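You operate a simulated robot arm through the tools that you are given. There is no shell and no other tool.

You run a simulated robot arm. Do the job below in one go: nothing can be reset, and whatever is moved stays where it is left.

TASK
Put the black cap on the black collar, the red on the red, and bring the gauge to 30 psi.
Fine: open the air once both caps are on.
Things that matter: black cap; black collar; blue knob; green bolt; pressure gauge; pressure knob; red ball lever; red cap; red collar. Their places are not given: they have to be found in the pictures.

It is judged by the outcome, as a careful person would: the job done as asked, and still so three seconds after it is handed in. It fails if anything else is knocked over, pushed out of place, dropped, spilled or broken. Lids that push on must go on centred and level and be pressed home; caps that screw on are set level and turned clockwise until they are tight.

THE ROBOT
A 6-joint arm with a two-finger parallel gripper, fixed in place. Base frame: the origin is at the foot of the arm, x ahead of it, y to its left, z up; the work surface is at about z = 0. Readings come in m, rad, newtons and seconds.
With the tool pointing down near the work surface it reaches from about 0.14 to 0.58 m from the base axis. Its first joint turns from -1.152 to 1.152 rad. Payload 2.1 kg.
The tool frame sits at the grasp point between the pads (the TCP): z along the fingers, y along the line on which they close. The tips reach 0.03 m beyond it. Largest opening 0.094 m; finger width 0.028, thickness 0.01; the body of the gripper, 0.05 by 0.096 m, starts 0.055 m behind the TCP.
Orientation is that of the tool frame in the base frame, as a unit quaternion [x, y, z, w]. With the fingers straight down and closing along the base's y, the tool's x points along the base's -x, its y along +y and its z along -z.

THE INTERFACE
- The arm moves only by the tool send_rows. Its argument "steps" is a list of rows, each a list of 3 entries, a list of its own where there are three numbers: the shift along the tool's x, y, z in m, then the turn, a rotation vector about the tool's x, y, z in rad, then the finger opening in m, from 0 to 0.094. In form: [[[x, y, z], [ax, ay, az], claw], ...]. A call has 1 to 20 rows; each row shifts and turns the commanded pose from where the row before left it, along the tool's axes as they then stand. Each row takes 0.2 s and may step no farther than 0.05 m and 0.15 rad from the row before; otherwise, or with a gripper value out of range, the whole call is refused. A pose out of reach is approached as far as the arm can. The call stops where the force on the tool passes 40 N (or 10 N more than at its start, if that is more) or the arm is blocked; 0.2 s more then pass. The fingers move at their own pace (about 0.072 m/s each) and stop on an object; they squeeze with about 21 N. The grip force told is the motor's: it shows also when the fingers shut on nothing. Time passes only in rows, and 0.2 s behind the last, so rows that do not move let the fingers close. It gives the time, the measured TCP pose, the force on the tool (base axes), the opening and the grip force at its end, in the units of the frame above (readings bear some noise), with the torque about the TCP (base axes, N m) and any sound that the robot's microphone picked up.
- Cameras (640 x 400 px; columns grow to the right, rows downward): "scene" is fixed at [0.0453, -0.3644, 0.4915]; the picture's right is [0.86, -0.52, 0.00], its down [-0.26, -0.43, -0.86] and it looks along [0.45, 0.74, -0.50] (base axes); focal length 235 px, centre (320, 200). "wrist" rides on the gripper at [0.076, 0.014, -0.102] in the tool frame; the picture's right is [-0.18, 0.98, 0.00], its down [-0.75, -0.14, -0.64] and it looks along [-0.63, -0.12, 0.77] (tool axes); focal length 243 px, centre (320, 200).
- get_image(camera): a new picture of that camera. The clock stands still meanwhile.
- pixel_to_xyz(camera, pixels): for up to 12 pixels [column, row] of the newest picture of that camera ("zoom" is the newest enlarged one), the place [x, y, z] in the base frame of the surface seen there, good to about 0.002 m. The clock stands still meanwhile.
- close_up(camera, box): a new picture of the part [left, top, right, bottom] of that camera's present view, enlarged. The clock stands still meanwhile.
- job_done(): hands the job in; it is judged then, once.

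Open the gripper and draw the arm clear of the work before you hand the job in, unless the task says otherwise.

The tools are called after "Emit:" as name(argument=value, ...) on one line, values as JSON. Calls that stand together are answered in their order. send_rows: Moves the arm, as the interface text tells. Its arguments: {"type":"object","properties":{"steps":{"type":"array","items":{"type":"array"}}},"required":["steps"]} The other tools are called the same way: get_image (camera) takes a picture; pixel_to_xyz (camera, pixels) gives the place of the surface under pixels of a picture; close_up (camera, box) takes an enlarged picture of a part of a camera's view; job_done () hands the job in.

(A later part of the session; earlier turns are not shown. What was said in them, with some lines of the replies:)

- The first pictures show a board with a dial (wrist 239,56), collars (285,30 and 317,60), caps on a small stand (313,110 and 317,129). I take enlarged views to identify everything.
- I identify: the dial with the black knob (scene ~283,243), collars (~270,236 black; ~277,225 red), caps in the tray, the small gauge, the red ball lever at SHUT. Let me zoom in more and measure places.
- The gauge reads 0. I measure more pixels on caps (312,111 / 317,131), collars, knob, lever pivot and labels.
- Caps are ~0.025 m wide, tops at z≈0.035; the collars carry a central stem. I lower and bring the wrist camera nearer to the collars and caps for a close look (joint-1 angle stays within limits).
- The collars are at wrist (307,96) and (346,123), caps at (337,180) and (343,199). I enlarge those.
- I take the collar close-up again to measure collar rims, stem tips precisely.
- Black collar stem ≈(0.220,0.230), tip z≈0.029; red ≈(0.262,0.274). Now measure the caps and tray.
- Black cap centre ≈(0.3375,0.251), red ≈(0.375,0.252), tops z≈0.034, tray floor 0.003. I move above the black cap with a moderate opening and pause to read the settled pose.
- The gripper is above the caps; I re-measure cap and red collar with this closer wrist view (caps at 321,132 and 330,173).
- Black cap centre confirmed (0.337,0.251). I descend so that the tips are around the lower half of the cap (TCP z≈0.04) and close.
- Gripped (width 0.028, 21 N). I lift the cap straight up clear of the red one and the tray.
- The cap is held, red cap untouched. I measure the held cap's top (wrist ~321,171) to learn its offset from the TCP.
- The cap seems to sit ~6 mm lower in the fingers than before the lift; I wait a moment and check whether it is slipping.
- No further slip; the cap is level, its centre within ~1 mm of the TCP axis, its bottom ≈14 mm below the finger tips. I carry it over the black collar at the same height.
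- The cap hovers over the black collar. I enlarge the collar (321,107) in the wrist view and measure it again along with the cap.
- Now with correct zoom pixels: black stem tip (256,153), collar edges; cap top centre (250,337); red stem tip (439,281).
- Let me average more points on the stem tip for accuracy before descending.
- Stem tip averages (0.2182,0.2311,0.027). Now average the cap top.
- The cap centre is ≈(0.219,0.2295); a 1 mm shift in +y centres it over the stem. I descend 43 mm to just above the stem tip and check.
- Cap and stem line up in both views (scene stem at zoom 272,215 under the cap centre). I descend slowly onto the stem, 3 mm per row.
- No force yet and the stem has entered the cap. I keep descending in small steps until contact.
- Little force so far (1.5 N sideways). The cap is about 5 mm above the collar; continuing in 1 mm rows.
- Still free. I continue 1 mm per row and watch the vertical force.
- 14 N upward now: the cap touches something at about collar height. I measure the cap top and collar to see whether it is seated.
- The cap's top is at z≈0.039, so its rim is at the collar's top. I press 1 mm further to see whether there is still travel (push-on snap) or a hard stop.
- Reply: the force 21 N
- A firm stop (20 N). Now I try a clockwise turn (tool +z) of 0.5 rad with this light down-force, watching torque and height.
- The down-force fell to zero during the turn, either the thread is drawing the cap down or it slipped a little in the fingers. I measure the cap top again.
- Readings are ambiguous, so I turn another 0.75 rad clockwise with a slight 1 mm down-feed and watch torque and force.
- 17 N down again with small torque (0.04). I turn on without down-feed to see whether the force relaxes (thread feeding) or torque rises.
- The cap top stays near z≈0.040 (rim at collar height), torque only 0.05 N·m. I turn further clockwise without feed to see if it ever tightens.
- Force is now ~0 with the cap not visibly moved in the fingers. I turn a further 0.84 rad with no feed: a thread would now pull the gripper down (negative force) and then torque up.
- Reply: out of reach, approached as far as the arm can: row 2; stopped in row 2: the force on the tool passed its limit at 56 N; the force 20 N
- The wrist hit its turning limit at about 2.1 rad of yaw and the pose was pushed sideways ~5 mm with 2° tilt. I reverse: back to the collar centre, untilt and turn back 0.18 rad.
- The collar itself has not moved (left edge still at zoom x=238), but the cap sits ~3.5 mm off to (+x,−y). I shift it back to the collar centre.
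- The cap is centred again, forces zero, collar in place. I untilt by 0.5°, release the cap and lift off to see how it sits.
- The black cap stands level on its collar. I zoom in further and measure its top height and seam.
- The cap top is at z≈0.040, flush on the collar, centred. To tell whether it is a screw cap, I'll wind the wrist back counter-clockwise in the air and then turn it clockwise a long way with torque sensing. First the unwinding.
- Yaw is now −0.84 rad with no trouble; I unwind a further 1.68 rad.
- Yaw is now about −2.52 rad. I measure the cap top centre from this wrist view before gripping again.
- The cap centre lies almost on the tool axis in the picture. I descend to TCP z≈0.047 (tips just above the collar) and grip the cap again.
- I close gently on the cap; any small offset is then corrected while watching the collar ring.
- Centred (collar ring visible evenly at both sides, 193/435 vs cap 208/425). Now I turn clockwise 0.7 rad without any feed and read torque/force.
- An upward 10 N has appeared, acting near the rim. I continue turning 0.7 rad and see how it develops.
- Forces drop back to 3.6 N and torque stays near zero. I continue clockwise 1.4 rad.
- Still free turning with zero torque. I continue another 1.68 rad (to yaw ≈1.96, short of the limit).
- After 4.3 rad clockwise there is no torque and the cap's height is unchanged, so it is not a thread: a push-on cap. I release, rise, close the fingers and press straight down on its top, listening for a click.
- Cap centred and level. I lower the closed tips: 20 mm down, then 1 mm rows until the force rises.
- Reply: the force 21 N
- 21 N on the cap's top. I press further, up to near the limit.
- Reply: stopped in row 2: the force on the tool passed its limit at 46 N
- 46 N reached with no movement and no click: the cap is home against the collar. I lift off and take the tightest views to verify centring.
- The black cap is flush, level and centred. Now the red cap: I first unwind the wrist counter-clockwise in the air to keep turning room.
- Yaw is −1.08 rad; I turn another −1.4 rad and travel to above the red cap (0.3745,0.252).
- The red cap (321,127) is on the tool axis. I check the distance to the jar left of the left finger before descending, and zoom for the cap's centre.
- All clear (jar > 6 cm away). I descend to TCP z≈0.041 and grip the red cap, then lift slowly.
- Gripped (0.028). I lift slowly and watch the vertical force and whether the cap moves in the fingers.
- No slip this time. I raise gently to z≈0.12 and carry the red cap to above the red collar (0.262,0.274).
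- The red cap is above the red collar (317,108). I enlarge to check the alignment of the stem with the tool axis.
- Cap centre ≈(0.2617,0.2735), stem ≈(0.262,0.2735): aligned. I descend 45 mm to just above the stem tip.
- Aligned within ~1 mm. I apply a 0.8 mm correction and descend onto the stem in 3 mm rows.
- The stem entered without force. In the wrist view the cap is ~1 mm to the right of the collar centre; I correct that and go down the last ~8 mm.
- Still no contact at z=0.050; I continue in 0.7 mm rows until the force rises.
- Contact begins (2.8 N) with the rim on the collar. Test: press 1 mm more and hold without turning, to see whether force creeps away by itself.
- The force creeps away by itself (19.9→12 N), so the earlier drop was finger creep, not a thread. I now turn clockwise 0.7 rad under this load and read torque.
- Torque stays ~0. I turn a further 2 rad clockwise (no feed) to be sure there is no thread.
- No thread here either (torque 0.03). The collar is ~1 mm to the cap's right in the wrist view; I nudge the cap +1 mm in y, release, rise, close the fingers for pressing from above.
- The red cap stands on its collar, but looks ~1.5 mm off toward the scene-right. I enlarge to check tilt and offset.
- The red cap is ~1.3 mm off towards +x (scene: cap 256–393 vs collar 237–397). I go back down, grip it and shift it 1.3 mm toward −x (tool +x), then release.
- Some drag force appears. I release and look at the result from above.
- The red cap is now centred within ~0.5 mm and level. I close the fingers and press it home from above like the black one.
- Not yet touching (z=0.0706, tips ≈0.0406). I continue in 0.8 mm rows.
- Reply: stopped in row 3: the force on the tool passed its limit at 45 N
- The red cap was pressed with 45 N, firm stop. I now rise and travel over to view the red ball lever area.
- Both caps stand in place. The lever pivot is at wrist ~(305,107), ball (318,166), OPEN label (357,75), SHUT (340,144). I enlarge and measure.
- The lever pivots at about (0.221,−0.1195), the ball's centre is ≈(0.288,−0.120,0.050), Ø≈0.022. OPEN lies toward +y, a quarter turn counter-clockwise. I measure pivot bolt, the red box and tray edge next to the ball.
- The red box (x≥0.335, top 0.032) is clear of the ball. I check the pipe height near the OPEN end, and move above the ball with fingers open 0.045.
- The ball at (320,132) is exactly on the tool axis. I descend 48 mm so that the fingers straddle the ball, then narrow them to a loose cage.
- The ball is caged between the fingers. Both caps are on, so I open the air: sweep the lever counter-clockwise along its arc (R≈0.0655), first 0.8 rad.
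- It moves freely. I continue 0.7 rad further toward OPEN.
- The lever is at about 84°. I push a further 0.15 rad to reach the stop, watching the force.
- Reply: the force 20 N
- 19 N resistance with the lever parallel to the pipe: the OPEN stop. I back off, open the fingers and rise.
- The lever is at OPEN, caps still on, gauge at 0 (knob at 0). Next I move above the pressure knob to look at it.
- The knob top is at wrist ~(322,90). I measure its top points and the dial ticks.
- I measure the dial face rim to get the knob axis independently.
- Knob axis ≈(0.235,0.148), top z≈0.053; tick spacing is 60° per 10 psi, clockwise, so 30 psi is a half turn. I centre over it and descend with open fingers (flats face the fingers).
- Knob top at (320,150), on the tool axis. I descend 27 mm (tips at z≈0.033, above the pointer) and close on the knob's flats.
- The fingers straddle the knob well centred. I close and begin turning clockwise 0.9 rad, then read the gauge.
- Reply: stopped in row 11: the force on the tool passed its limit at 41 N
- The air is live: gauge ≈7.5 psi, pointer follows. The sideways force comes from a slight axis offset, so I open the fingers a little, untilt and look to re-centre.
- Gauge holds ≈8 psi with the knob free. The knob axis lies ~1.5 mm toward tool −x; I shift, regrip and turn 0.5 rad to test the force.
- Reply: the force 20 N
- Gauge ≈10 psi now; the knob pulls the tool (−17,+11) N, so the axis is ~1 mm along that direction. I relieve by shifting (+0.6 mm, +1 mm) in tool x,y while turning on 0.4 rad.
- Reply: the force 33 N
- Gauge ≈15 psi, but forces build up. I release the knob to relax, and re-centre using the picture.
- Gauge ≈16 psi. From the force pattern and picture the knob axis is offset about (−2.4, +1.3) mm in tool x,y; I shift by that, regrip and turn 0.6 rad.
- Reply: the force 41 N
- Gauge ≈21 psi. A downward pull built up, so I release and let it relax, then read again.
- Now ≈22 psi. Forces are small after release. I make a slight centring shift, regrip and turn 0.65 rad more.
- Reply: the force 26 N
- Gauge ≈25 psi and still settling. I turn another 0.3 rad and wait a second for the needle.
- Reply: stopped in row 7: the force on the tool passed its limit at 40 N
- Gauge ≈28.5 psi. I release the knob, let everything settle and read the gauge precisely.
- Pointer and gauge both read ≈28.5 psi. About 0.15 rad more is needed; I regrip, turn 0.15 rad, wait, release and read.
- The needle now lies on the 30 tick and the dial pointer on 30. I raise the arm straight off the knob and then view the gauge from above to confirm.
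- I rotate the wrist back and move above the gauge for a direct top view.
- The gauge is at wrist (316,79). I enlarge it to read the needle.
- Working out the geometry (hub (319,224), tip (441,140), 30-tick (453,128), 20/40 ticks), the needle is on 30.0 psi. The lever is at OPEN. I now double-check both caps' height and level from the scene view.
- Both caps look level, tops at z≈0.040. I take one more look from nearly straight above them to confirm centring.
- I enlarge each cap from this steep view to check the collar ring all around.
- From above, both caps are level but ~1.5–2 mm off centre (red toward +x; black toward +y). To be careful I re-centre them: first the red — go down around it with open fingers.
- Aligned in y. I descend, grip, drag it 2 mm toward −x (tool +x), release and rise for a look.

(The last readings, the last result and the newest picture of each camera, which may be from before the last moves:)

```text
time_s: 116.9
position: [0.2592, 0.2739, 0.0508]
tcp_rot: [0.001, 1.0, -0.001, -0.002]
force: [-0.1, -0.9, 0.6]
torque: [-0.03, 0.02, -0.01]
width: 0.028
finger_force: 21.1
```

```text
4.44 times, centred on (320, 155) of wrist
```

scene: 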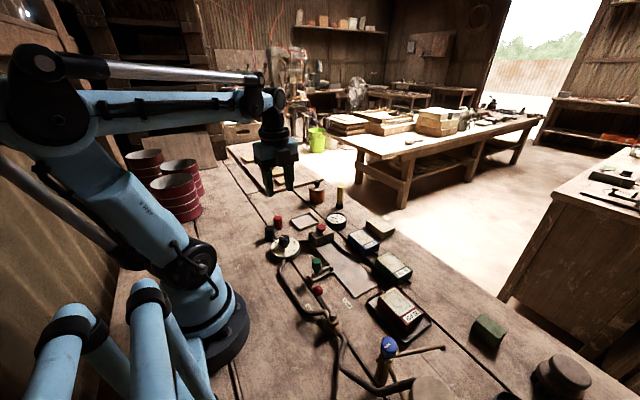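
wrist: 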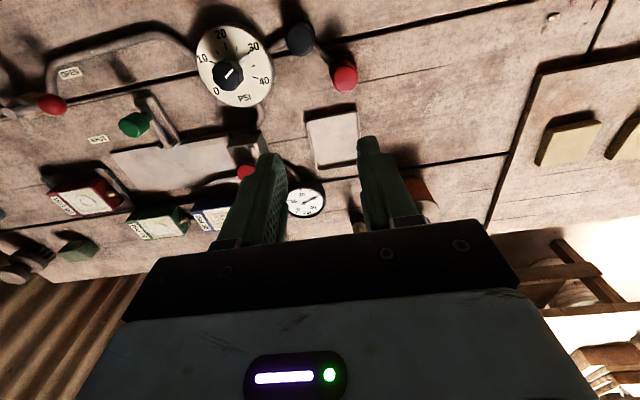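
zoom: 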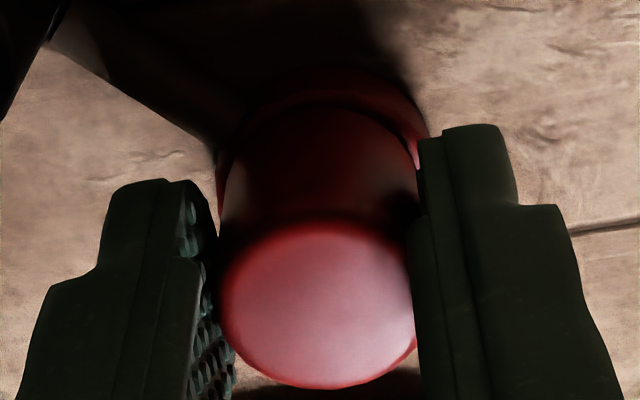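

It slid without force. I release, rise and take the same overhead view again.

Emit:
send_rows(steps=[[[0, 0, 0], [0, 0, 0], 0.032], [[0, 0, 0], [0, 0, 0], 0.045], [[0, 0, 0], [0, 0, 0], 0.05], [[0, 0, -0.03], [0, 0, 0], 0.05], [[0, 0, -0.04], [0, 0, 0], 0.05], [[0, 0, -0.045], [0, 0, 0], 0.05], [[-0.0035, -0.0141, -0.035], [0, 0, 0], 0.05], [[-0.0035, -0.0141, -0.029], [0, 0, 0], 0.05], [[0, 0, 0], [0, 0, 0], 0.05], [[0, 0, 0], [0, 0, 0], 0.05]])

Emit:
close_up(camera="wrist", box=[324, 50, 368, 98])

Emit:
close_up(camera="scene", box=[268, 212, 288, 234])

Emit:
close_up(camera="wrist", box=[278, 18, 322, 62])

```text
time_s: 119.1
position: [0.2659, 0.2471, 0.2288]
tcp_rot: [0.001, 1.0, 0.0, -0.001]
force: [0.0, 0.0, 0.6]
torque: [-0.02, -0.03, 0.03]
width: 0.0499
finger_force: 0.0
```

```text
8.33 times, centred on (346, 74) of wrist
```

zoom: 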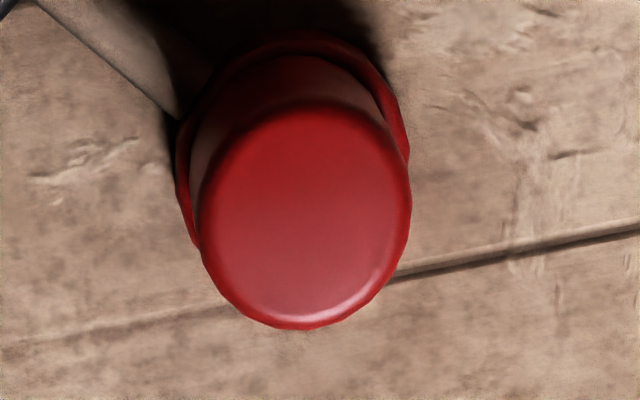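

```text
16.00 times, centred on (278, 223) of scene
```

zoom: 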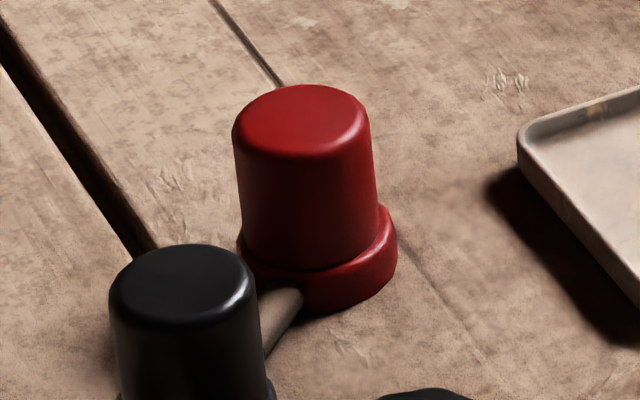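

```text
9.09 times, centred on (300, 40) of wrist
```

zoom: 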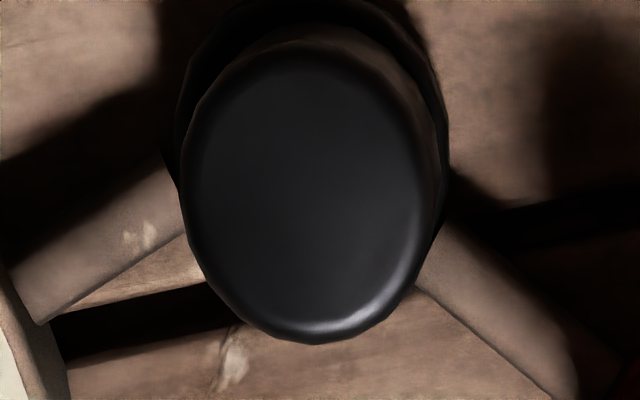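

The red cap is now ~1 mm to the other side (cap 241–379 vs collar 237–397), so I'll bring it back 1 mm. First the black: move over it, descend with open fingers.

Emit:
send_rows(steps=[[[0.023, -0.007, 0], [0, 0, 0], 0.05], [[0.023, -0.007, 0], [0, 0, 0], 0.05], [[0, 0, 0.04], [0, 0, 0], 0.05], [[0, 0, 0.04], [0, 0, 0], 0.05], [[0, 0, 0.04], [0, 0, 0], 0.05], [[0, 0, 0.035], [0, 0, 0], 0.05], [[0, 0, 0.022], [0, 0, 0], 0.05], [[0, 0, 0], [0, 0, 0], 0.05]])

Emit:
close_up(camera="wrist", box=[260, 90, 380, 210])

Emit:
close_up(camera="scene", box=[250, 205, 310, 255])

```text
time_s: 120.9
position: [0.2203, 0.2313, 0.0511]
tcp_rot: [0.001, 1.0, 0.001, -0.001]
force: [0.9, -0.5, -0.4]
torque: [0.0, 0.03, 0.02]
width: 0.0502
finger_force: 0.1
```

```text
3.33 times, centred on (320, 150) of wrist
```

zoom: 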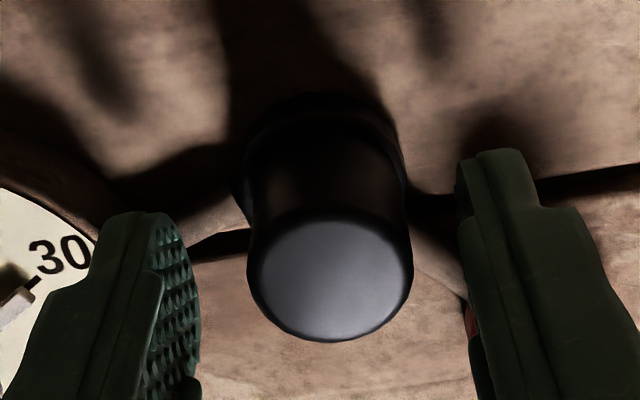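

```text
8.00 times, centred on (280, 230) of scene
```

zoom: 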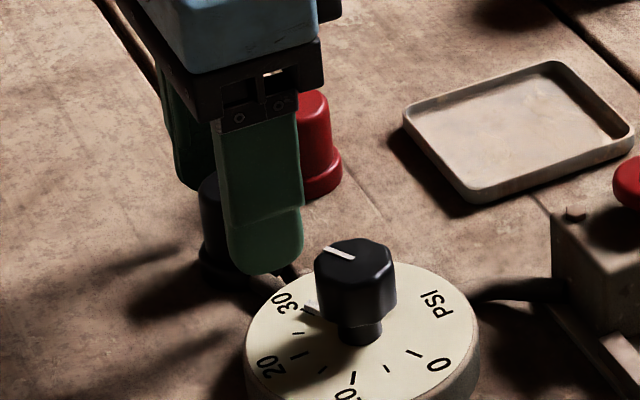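

The cap sits ~2 mm right of the tool axis. I zoom to find the collar's edges relative to the axis before closing.

Emit:
close_up(camera="wrist", box=[290, 105, 352, 165])

Emit:
pixel_to_xyz(camera="zoom", pixels=[[150, 150], [160, 180], [480, 150], [490, 170], [320, 80], [300, 100], [130, 170], [500, 190], [170, 130], [470, 130]])

```text
6.67 times, centred on (321, 135) of wrist
```

zoom: 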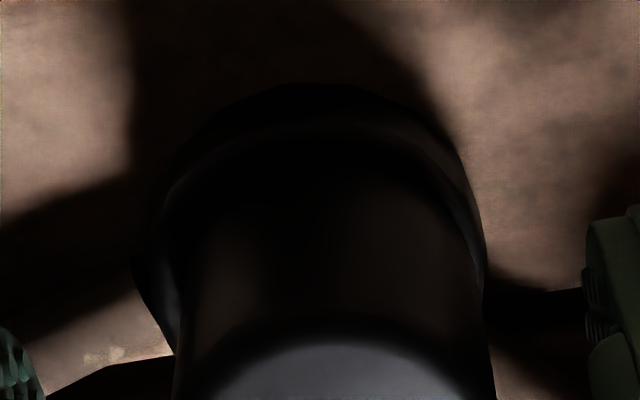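

```text
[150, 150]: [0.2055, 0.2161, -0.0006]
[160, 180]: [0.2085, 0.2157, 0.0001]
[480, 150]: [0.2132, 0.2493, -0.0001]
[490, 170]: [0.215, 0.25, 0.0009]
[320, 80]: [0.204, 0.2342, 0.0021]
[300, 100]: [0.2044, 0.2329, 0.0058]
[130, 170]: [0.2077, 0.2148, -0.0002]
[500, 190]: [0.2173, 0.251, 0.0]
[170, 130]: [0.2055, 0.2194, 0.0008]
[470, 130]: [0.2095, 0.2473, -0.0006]
```

The collar centre is within 0.5 mm of the tool axis, so closing will itself centre the cap in y. I close gently, then drag it ~0.9 mm toward −x.

Emit:
send_rows(steps=[[[0, 0.0004, 0], [0, 0, 0], 0.042], [[0, 0, 0], [0, 0, 0], 0.036], [[0, 0, 0], [0, 0, 0], 0.032], [[0, 0, 0], [0, 0, 0], 0.029], [[0, 0, 0], [0, 0, 0], 0.024], [[0, 0, 0], [0, 0, 0], 0.02], [[0.0004, 0, -0.0001], [0, 0, 0], 0.02], [[0.0005, 0, -0.0001], [0, 0, 0], 0.02], [[0, 0, 0], [0, 0, 0], 0.02]])

Emit:
close_up(camera="wrist", box=[290, 105, 352, 165])

Emit:
close_up(camera="scene", box=[255, 222, 285, 247])

```text
time_s: 122.9
position: [0.2188, 0.232, 0.0516]
tcp_rot: [0.0, 1.0, 0.0, 0.0]
force: [-0.2, -0.2, 0.5]
torque: [-0.02, 0.0, -0.03]
width: 0.0284
finger_force: 21.3
```

```text
6.67 times, centred on (321, 135) of wrist
```

zoom: 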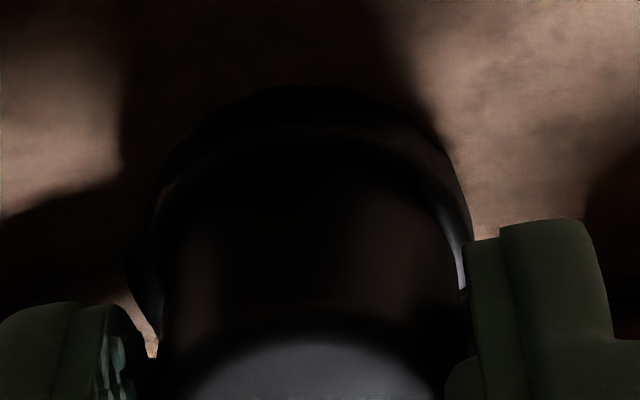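

```text
16.00 times, centred on (270, 234) of scene
```

zoom: 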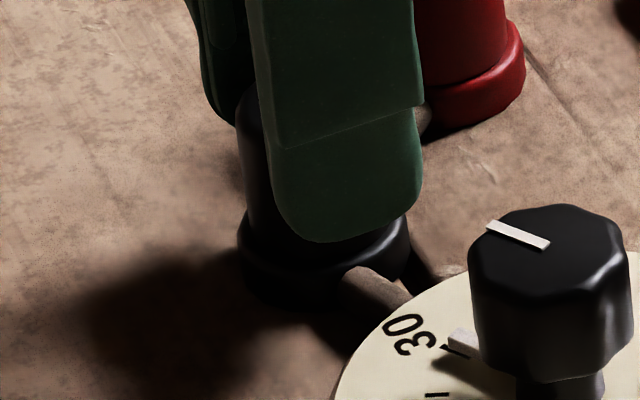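

Now the collar (128–474) and cap (160–455) are nearly concentric. I release, rise and view again from above.

Emit:
send_rows(steps=[[[0, 0, 0], [0, 0, 0], 0.032], [[0, 0, 0], [0, 0, 0], 0.045], [[0, 0, 0], [0, 0, 0], 0.05], [[0, 0, -0.03], [0, 0, 0], 0.05], [[0, 0, -0.04], [0, 0, 0], 0.05], [[0, 0, -0.045], [0, 0, 0], 0.05], [[-0.0235, 0.007, -0.035], [0, 0, 0], 0.05], [[-0.0235, 0.007, -0.028], [0, 0, 0], 0.05], [[0, 0, 0], [0, 0, 0], 0.05], [[0, 0, 0], [0, 0, 0], 0.05]])

Emit:
close_up(camera="wrist", box=[278, 18, 322, 62])

Emit:
close_up(camera="scene", box=[255, 222, 285, 247])

Emit:
close_up(camera="wrist", box=[324, 50, 368, 98])

```text
time_s: 125.1
position: [0.2657, 0.247, 0.231]
tcp_rot: [0.001, 1.0, 0.0, -0.001]
force: [0.0, 0.0, 1.4]
torque: [0.03, -0.03, 0.01]
width: 0.0501
finger_force: 0.1
```

```text
9.09 times, centred on (300, 40) of wrist
```

zoom: 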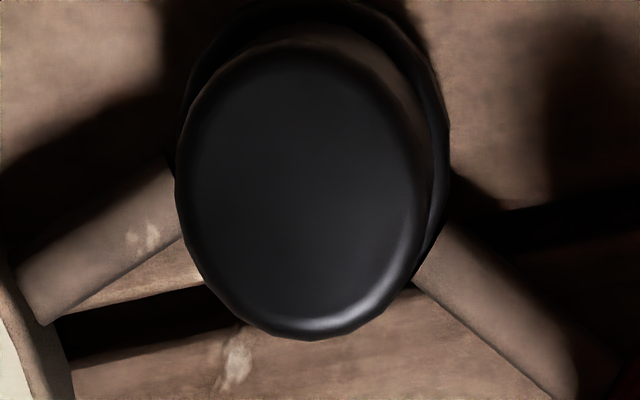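

```text
16.00 times, centred on (270, 234) of scene
```

zoom: 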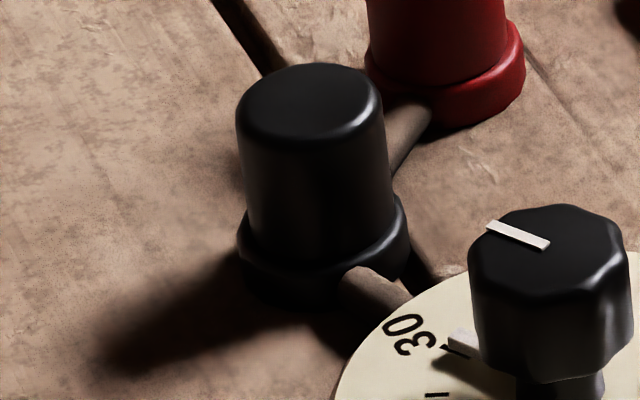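

```text
8.33 times, centred on (346, 74) of wrist
```

zoom: 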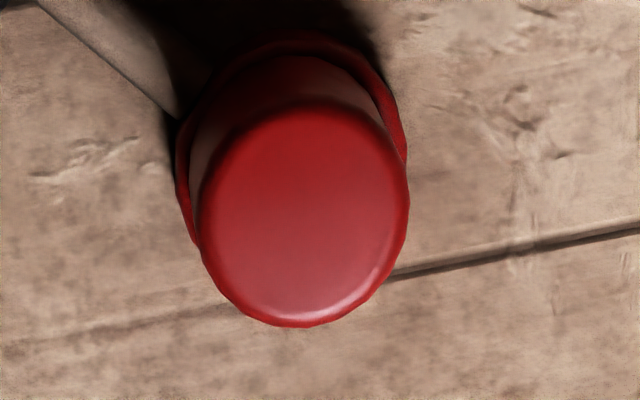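

The black cap is now within ~0.9 mm. Now the red: bring it back ~0.9 mm toward +x.

Emit:
send_rows(steps=[[[0.005, 0.0275, 0.01], [0, 0, 0], 0.05], [[0, 0, 0.04], [0, 0, 0], 0.05], [[0, 0, 0.04], [0, 0, 0], 0.05], [[0, 0, 0.04], [0, 0, 0], 0.05], [[0, 0, 0.03], [0, 0, 0], 0.05], [[0, 0, 0.02], [0, 0, 0], 0.05], [[0, 0, 0], [0, 0, 0], 0.042], [[0, 0, 0], [0, 0, 0], 0.036], [[0, 0, 0], [0, 0, 0], 0.031], [[0, 0, 0], [0, 0, 0], 0.024], [[0, 0, 0], [0, 0, 0], 0.02], [[-0.0005, 0, -0.0001], [0, 0, 0], 0.02], [[-0.0004, 0, -0.0001], [0, 0, 0], 0.02], [[0, 0, 0], [0, 0, 0], 0.02]])

Emit:
close_up(camera="wrist", box=[280, 110, 360, 200])

Emit:
close_up(camera="scene", box=[268, 212, 288, 234])

```text
time_s: 128.1
position: [0.2631, 0.2742, 0.05]
tcp_rot: [0.0, 1.0, 0.0, -0.002]
force: [-3.9, 0.3, 8.8]
torque: [0.0, 0.13, 0.0]
width: 0.0283
finger_force: 21.4
```

```text
4.44 times, centred on (320, 155) of wrist
```

zoom: 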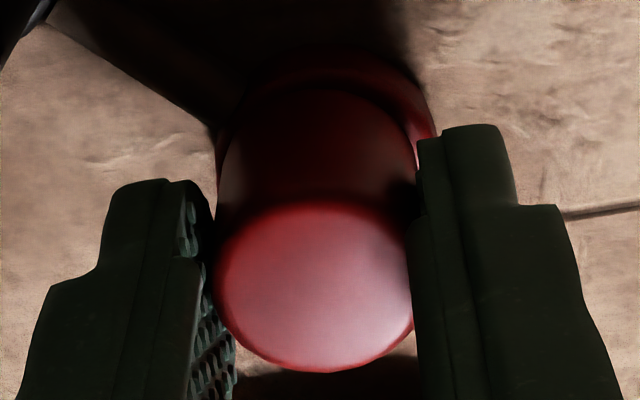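

```text
16.00 times, centred on (278, 223) of scene
```

zoom: 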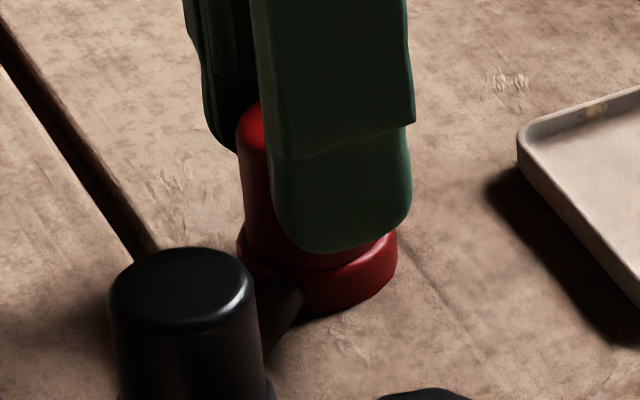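

I release and rise again to check both caps and the gauge.

Emit:
send_rows(steps=[[[0, 0, 0], [0, 0, 0], 0.032], [[0, 0, 0], [0, 0, 0], 0.045], [[0, 0, 0], [0, 0, 0], 0.05], [[0, 0, -0.03], [0, 0, 0], 0.05], [[0, 0, -0.04], [0, 0, 0], 0.05], [[0, 0, -0.045], [0, 0, 0], 0.05], [[-0.0025, -0.0138, -0.035], [0, 0, 0], 0.05], [[-0.0025, -0.0138, -0.03], [0, 0, 0], 0.05], [[0, 0, 0], [0, 0, 0], 0.05], [[0, 0, 0], [0, 0, 0], 0.05]])

Emit:
close_up(camera="wrist", box=[270, 0, 370, 100])

Emit:
close_up(camera="wrist", box=[324, 50, 368, 98])

Emit:
close_up(camera="scene", box=[268, 212, 288, 234])

Emit:
close_up(camera="scene", box=[322, 208, 352, 230])

```text
time_s: 130.3
position: [0.2684, 0.246, 0.2318]
tcp_rot: [0.0, 1.0, 0.0, 0.0]
force: [-0.2, -0.3, 0.5]
torque: [0.01, 0.0, -0.01]
width: 0.0498
finger_force: 0.1
```

```text
4.00 times, centred on (320, 50) of wrist
```

zoom: 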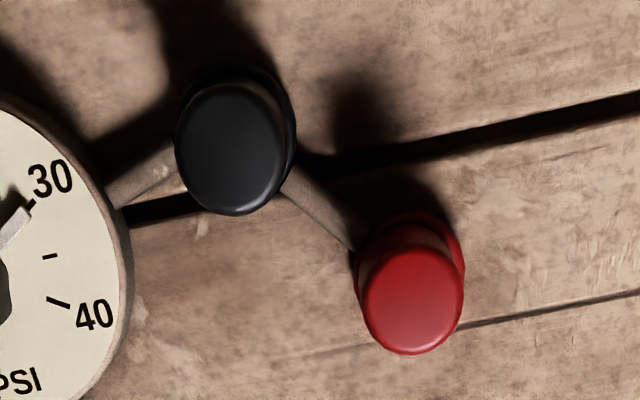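

```text
8.33 times, centred on (346, 74) of wrist
```

zoom: 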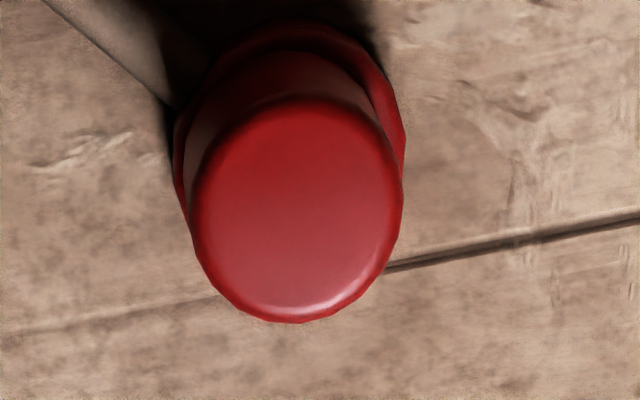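

```text
16.00 times, centred on (278, 223) of scene
```

zoom: 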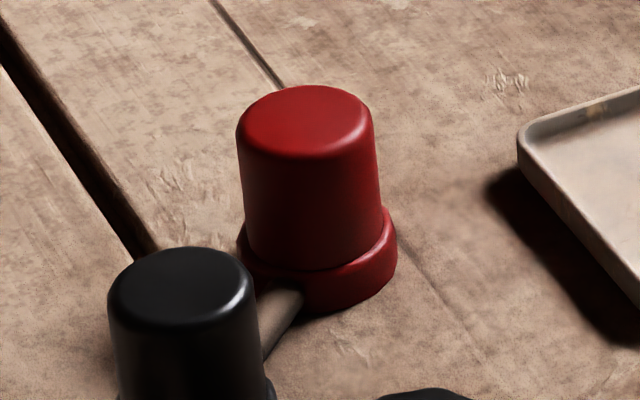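

```text
16.00 times, centred on (337, 219) of scene
```

zoom: 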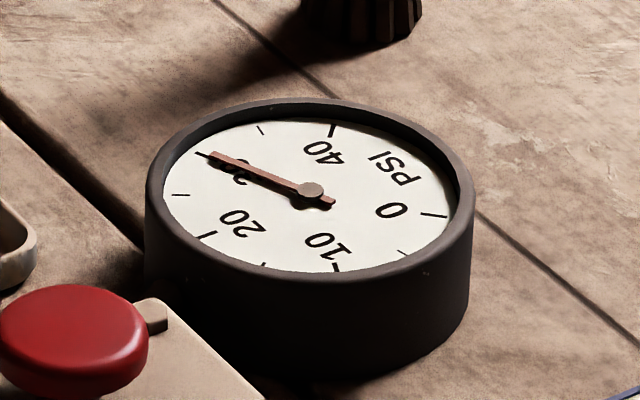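

Both caps are now within ~0.6–0.9 mm of centre, the gauge still on 30. As a last step I press each cap once more from above with closed fingers — black first.

Emit:
send_rows(steps=[[[0.0245, -0.007, 0], [0, 0, 0], 0.02], [[0.0245, -0.007, 0], [0, 0, 0], 0.0], [[0, 0, 0.045], [0, 0, 0], 0.0], [[0, 0, 0.045], [0, 0, 0], 0.0], [[0, 0, 0.045], [0, 0, 0], 0.0], [[0, 0, 0.02], [0, 0, 0], 0.0], [[0, 0, 0.003], [0, 0, 0], 0.0], [[0, 0, 0.001], [0, 0, 0], 0.0], [[0, 0, 0.001], [0, 0, 0], 0.0], [[0, 0, 0], [0, 0, 0], 0.0]])

Emit:
close_up(camera="scene", box=[255, 215, 285, 247])

```text
time_s: 132.5
position: [0.2185, 0.2325, 0.0702]
tcp_rot: [0.0, 1.0, 0.0, -0.001]
force: [0.1, -0.2, -0.9]
torque: [0.01, -0.02, 0.0]
width: 0.0001
finger_force: 21.3
```

```text
12.50 times, centred on (270, 231) of scene
```

zoom: 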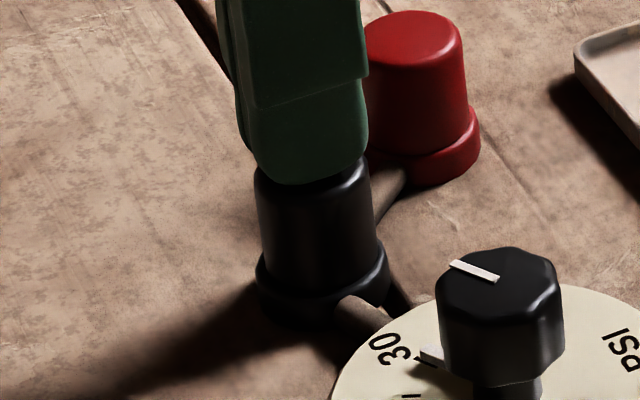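

The tips are just above the cap top. I press in 0.8 mm rows.

Emit:
send_rows(steps=[[[0, 0, 0.0008], [0, 0, 0], 0.0], [[0, 0, 0.0008], [0, 0, 0], 0.0], [[0, 0, 0.0006], [0, 0, 0], 0.0]])

```text
time_s: 133.3
position: [0.2177, 0.2327, 0.0691]
tcp_rot: [0.001, 1.0, 0.0, -0.001]
force: [-2.3, -1.7, 35.8]
torque: [-0.04, 0.02, 0.02]
width: 0.0002
finger_force: 20.9
```

Black pressed with 36 N, firm. I lift 25 mm, move over the red cap and press it likewise.

Emit:
send_rows(steps=[[[0, 0, -0.028], [0, 0, 0], 0.0], [[-0.0215, 0.0209, 0], [0, 0, 0], 0.0], [[-0.0215, 0.0209, 0], [0, 0, 0], 0.0], [[0, 0, 0.018], [0, 0, 0], 0.0], [[0, 0, 0.006], [0, 0, 0], 0.0], [[0, 0, 0.0015], [0, 0, 0], 0.0], [[0, 0, 0.0008], [0, 0, 0], 0.0], [[0, 0, 0], [0, 0, 0], 0.0]])

```text
time_s: 135.1
position: [0.2615, 0.2742, 0.0717]
tcp_rot: [0.001, 1.0, 0.0, -0.001]
force: [-0.2, -0.6, 0.5]
torque: [-0.01, 0.0, -0.02]
width: 0.0001
finger_force: 21.2
```

Emit:
send_rows(steps=[[[0, 0, 0.0008], [0, 0, 0], 0.0], [[0, 0, 0.0008], [0, 0, 0], 0.0], [[0, 0, 0.0007], [0, 0, 0], 0.0], [[0, 0, 0.0006], [0, 0, 0], 0.0]])

```text
time_s: 135.9
position: [0.2616, 0.2739, 0.0701]
tcp_rot: [-0.001, 1.0, 0.0, -0.001]
force: [-1.1, 0.7, 17.5]
torque: [0.05, 0.05, 0.02]
width: 0.0
finger_force: 21.1
stopped in row 4: the force on the tool passed its limit at 45 N (the readings are from after the stop); the commanded pose is now the measured one
```

Red pressed with 45 N, firm. I rise clear, open the gripper and draw the arm back to its starting place.

Emit:
send_rows(steps=[[[0, 0, -0.03], [0, 0, 0], 0.0], [[0, 0, -0.045], [0, 0, 0], 0.02], [[0, 0, -0.045], [0, 0, 0], 0.05], [[0, 0, -0.045], [0, 0, 0], 0.07], [[0, 0, -0.045], [0, 0, 0], 0.08], [[0, 0, -0.045], [0, 0, 0], 0.08], [[0, 0, -0.045], [0, 0, 0], 0.08], [[0, 0, 0], [0, 0, 0], 0.08], [[0, 0, 0], [0, 0, 0], 0.08]])

Emit:
get_image(camera="scene")

Emit:
close_up(camera="scene", box=[255, 205, 355, 265])

Emit:
close_up(camera="scene", box=[322, 208, 352, 230])

Emit:
close_up(camera="wrist", box=[180, 0, 400, 200])

```text
time_s: 137.9
position: [0.2623, 0.274, 0.3686]
tcp_rot: [0.001, 1.0, 0.0, -0.001]
force: [-0.6, 0.0, 0.3]
torque: [0.0, 0.04, -0.01]
width: 0.0799
finger_force: 0.1
```

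```text
taken
```

scene: 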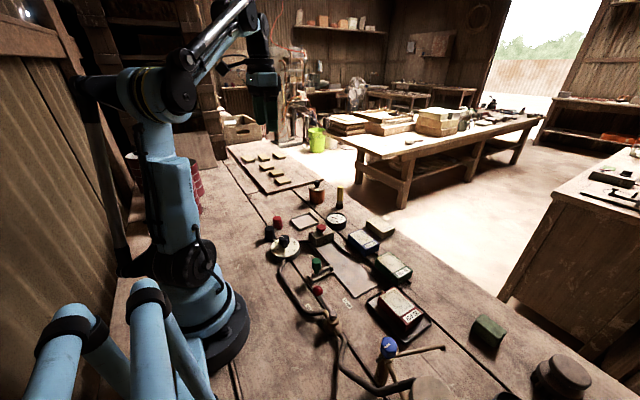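

```text
6.40 times, centred on (305, 235) of scene
```

zoom: 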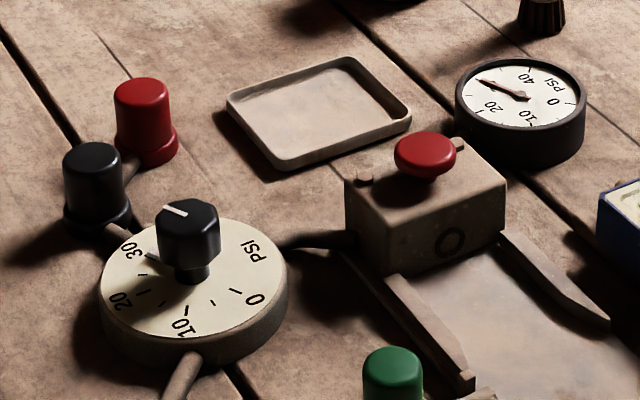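

```text
16.00 times, centred on (337, 219) of scene
```

zoom: 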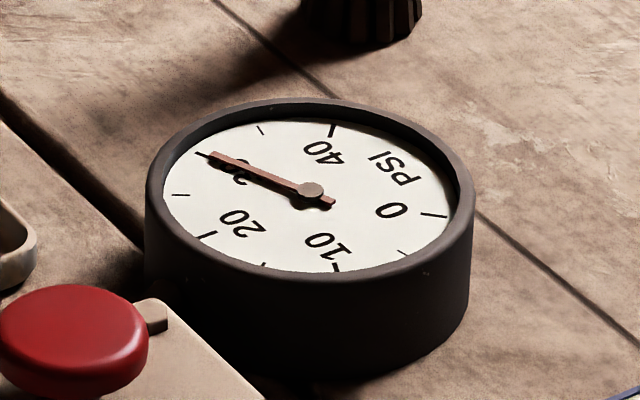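

```text
2.00 times, centred on (290, 100) of wrist
```

zoom: 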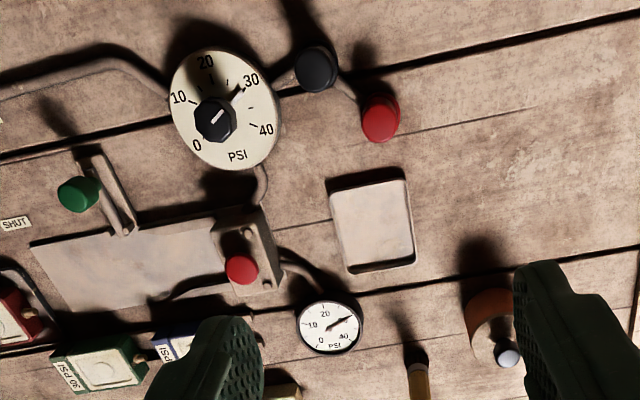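

Both caps are level on their own collars, the lever is at OPEN, and the gauge holds at 30 psi. The gripper is open, the arm is clear and nothing else has been disturbed, so I hand the job in.

Emit:
job_done()

```text
The job is handed in.
```

The job is handed in: both caps are on their matching collars, the air is open, and the gauge reads 30 psi.

- **Caps:** I turned both clockwise and neither showed any thread, so I treated them as push-on. I pressed each from above with about 45 N and it stopped firmly, with no click. They sit level, within about 1 mm of centre. They are loose rather than latched: each slid sideways on its collar when I re-centred it.
- **Wrist limit:** while I was turning the black cap, the wrist reached its limit and pushed the cap about 5 mm sideways, with a peak of 56 N. The collar did not move, and I re-centred and pressed the cap again.
- **Air:** I opened the red ball lever to its stop only after both caps were on, with the pressure knob still at 0. After that I re-centred the caps by a millimetre or two and pressed them again with the air on. The gauge did not change.
- **Pressure:** I turned the knob up to 30 in stages. About 30 seconds after I let go of it, just before handing in, the gauge still read 30.

The arm is raised clear with the gripper open, and nothing else was moved.
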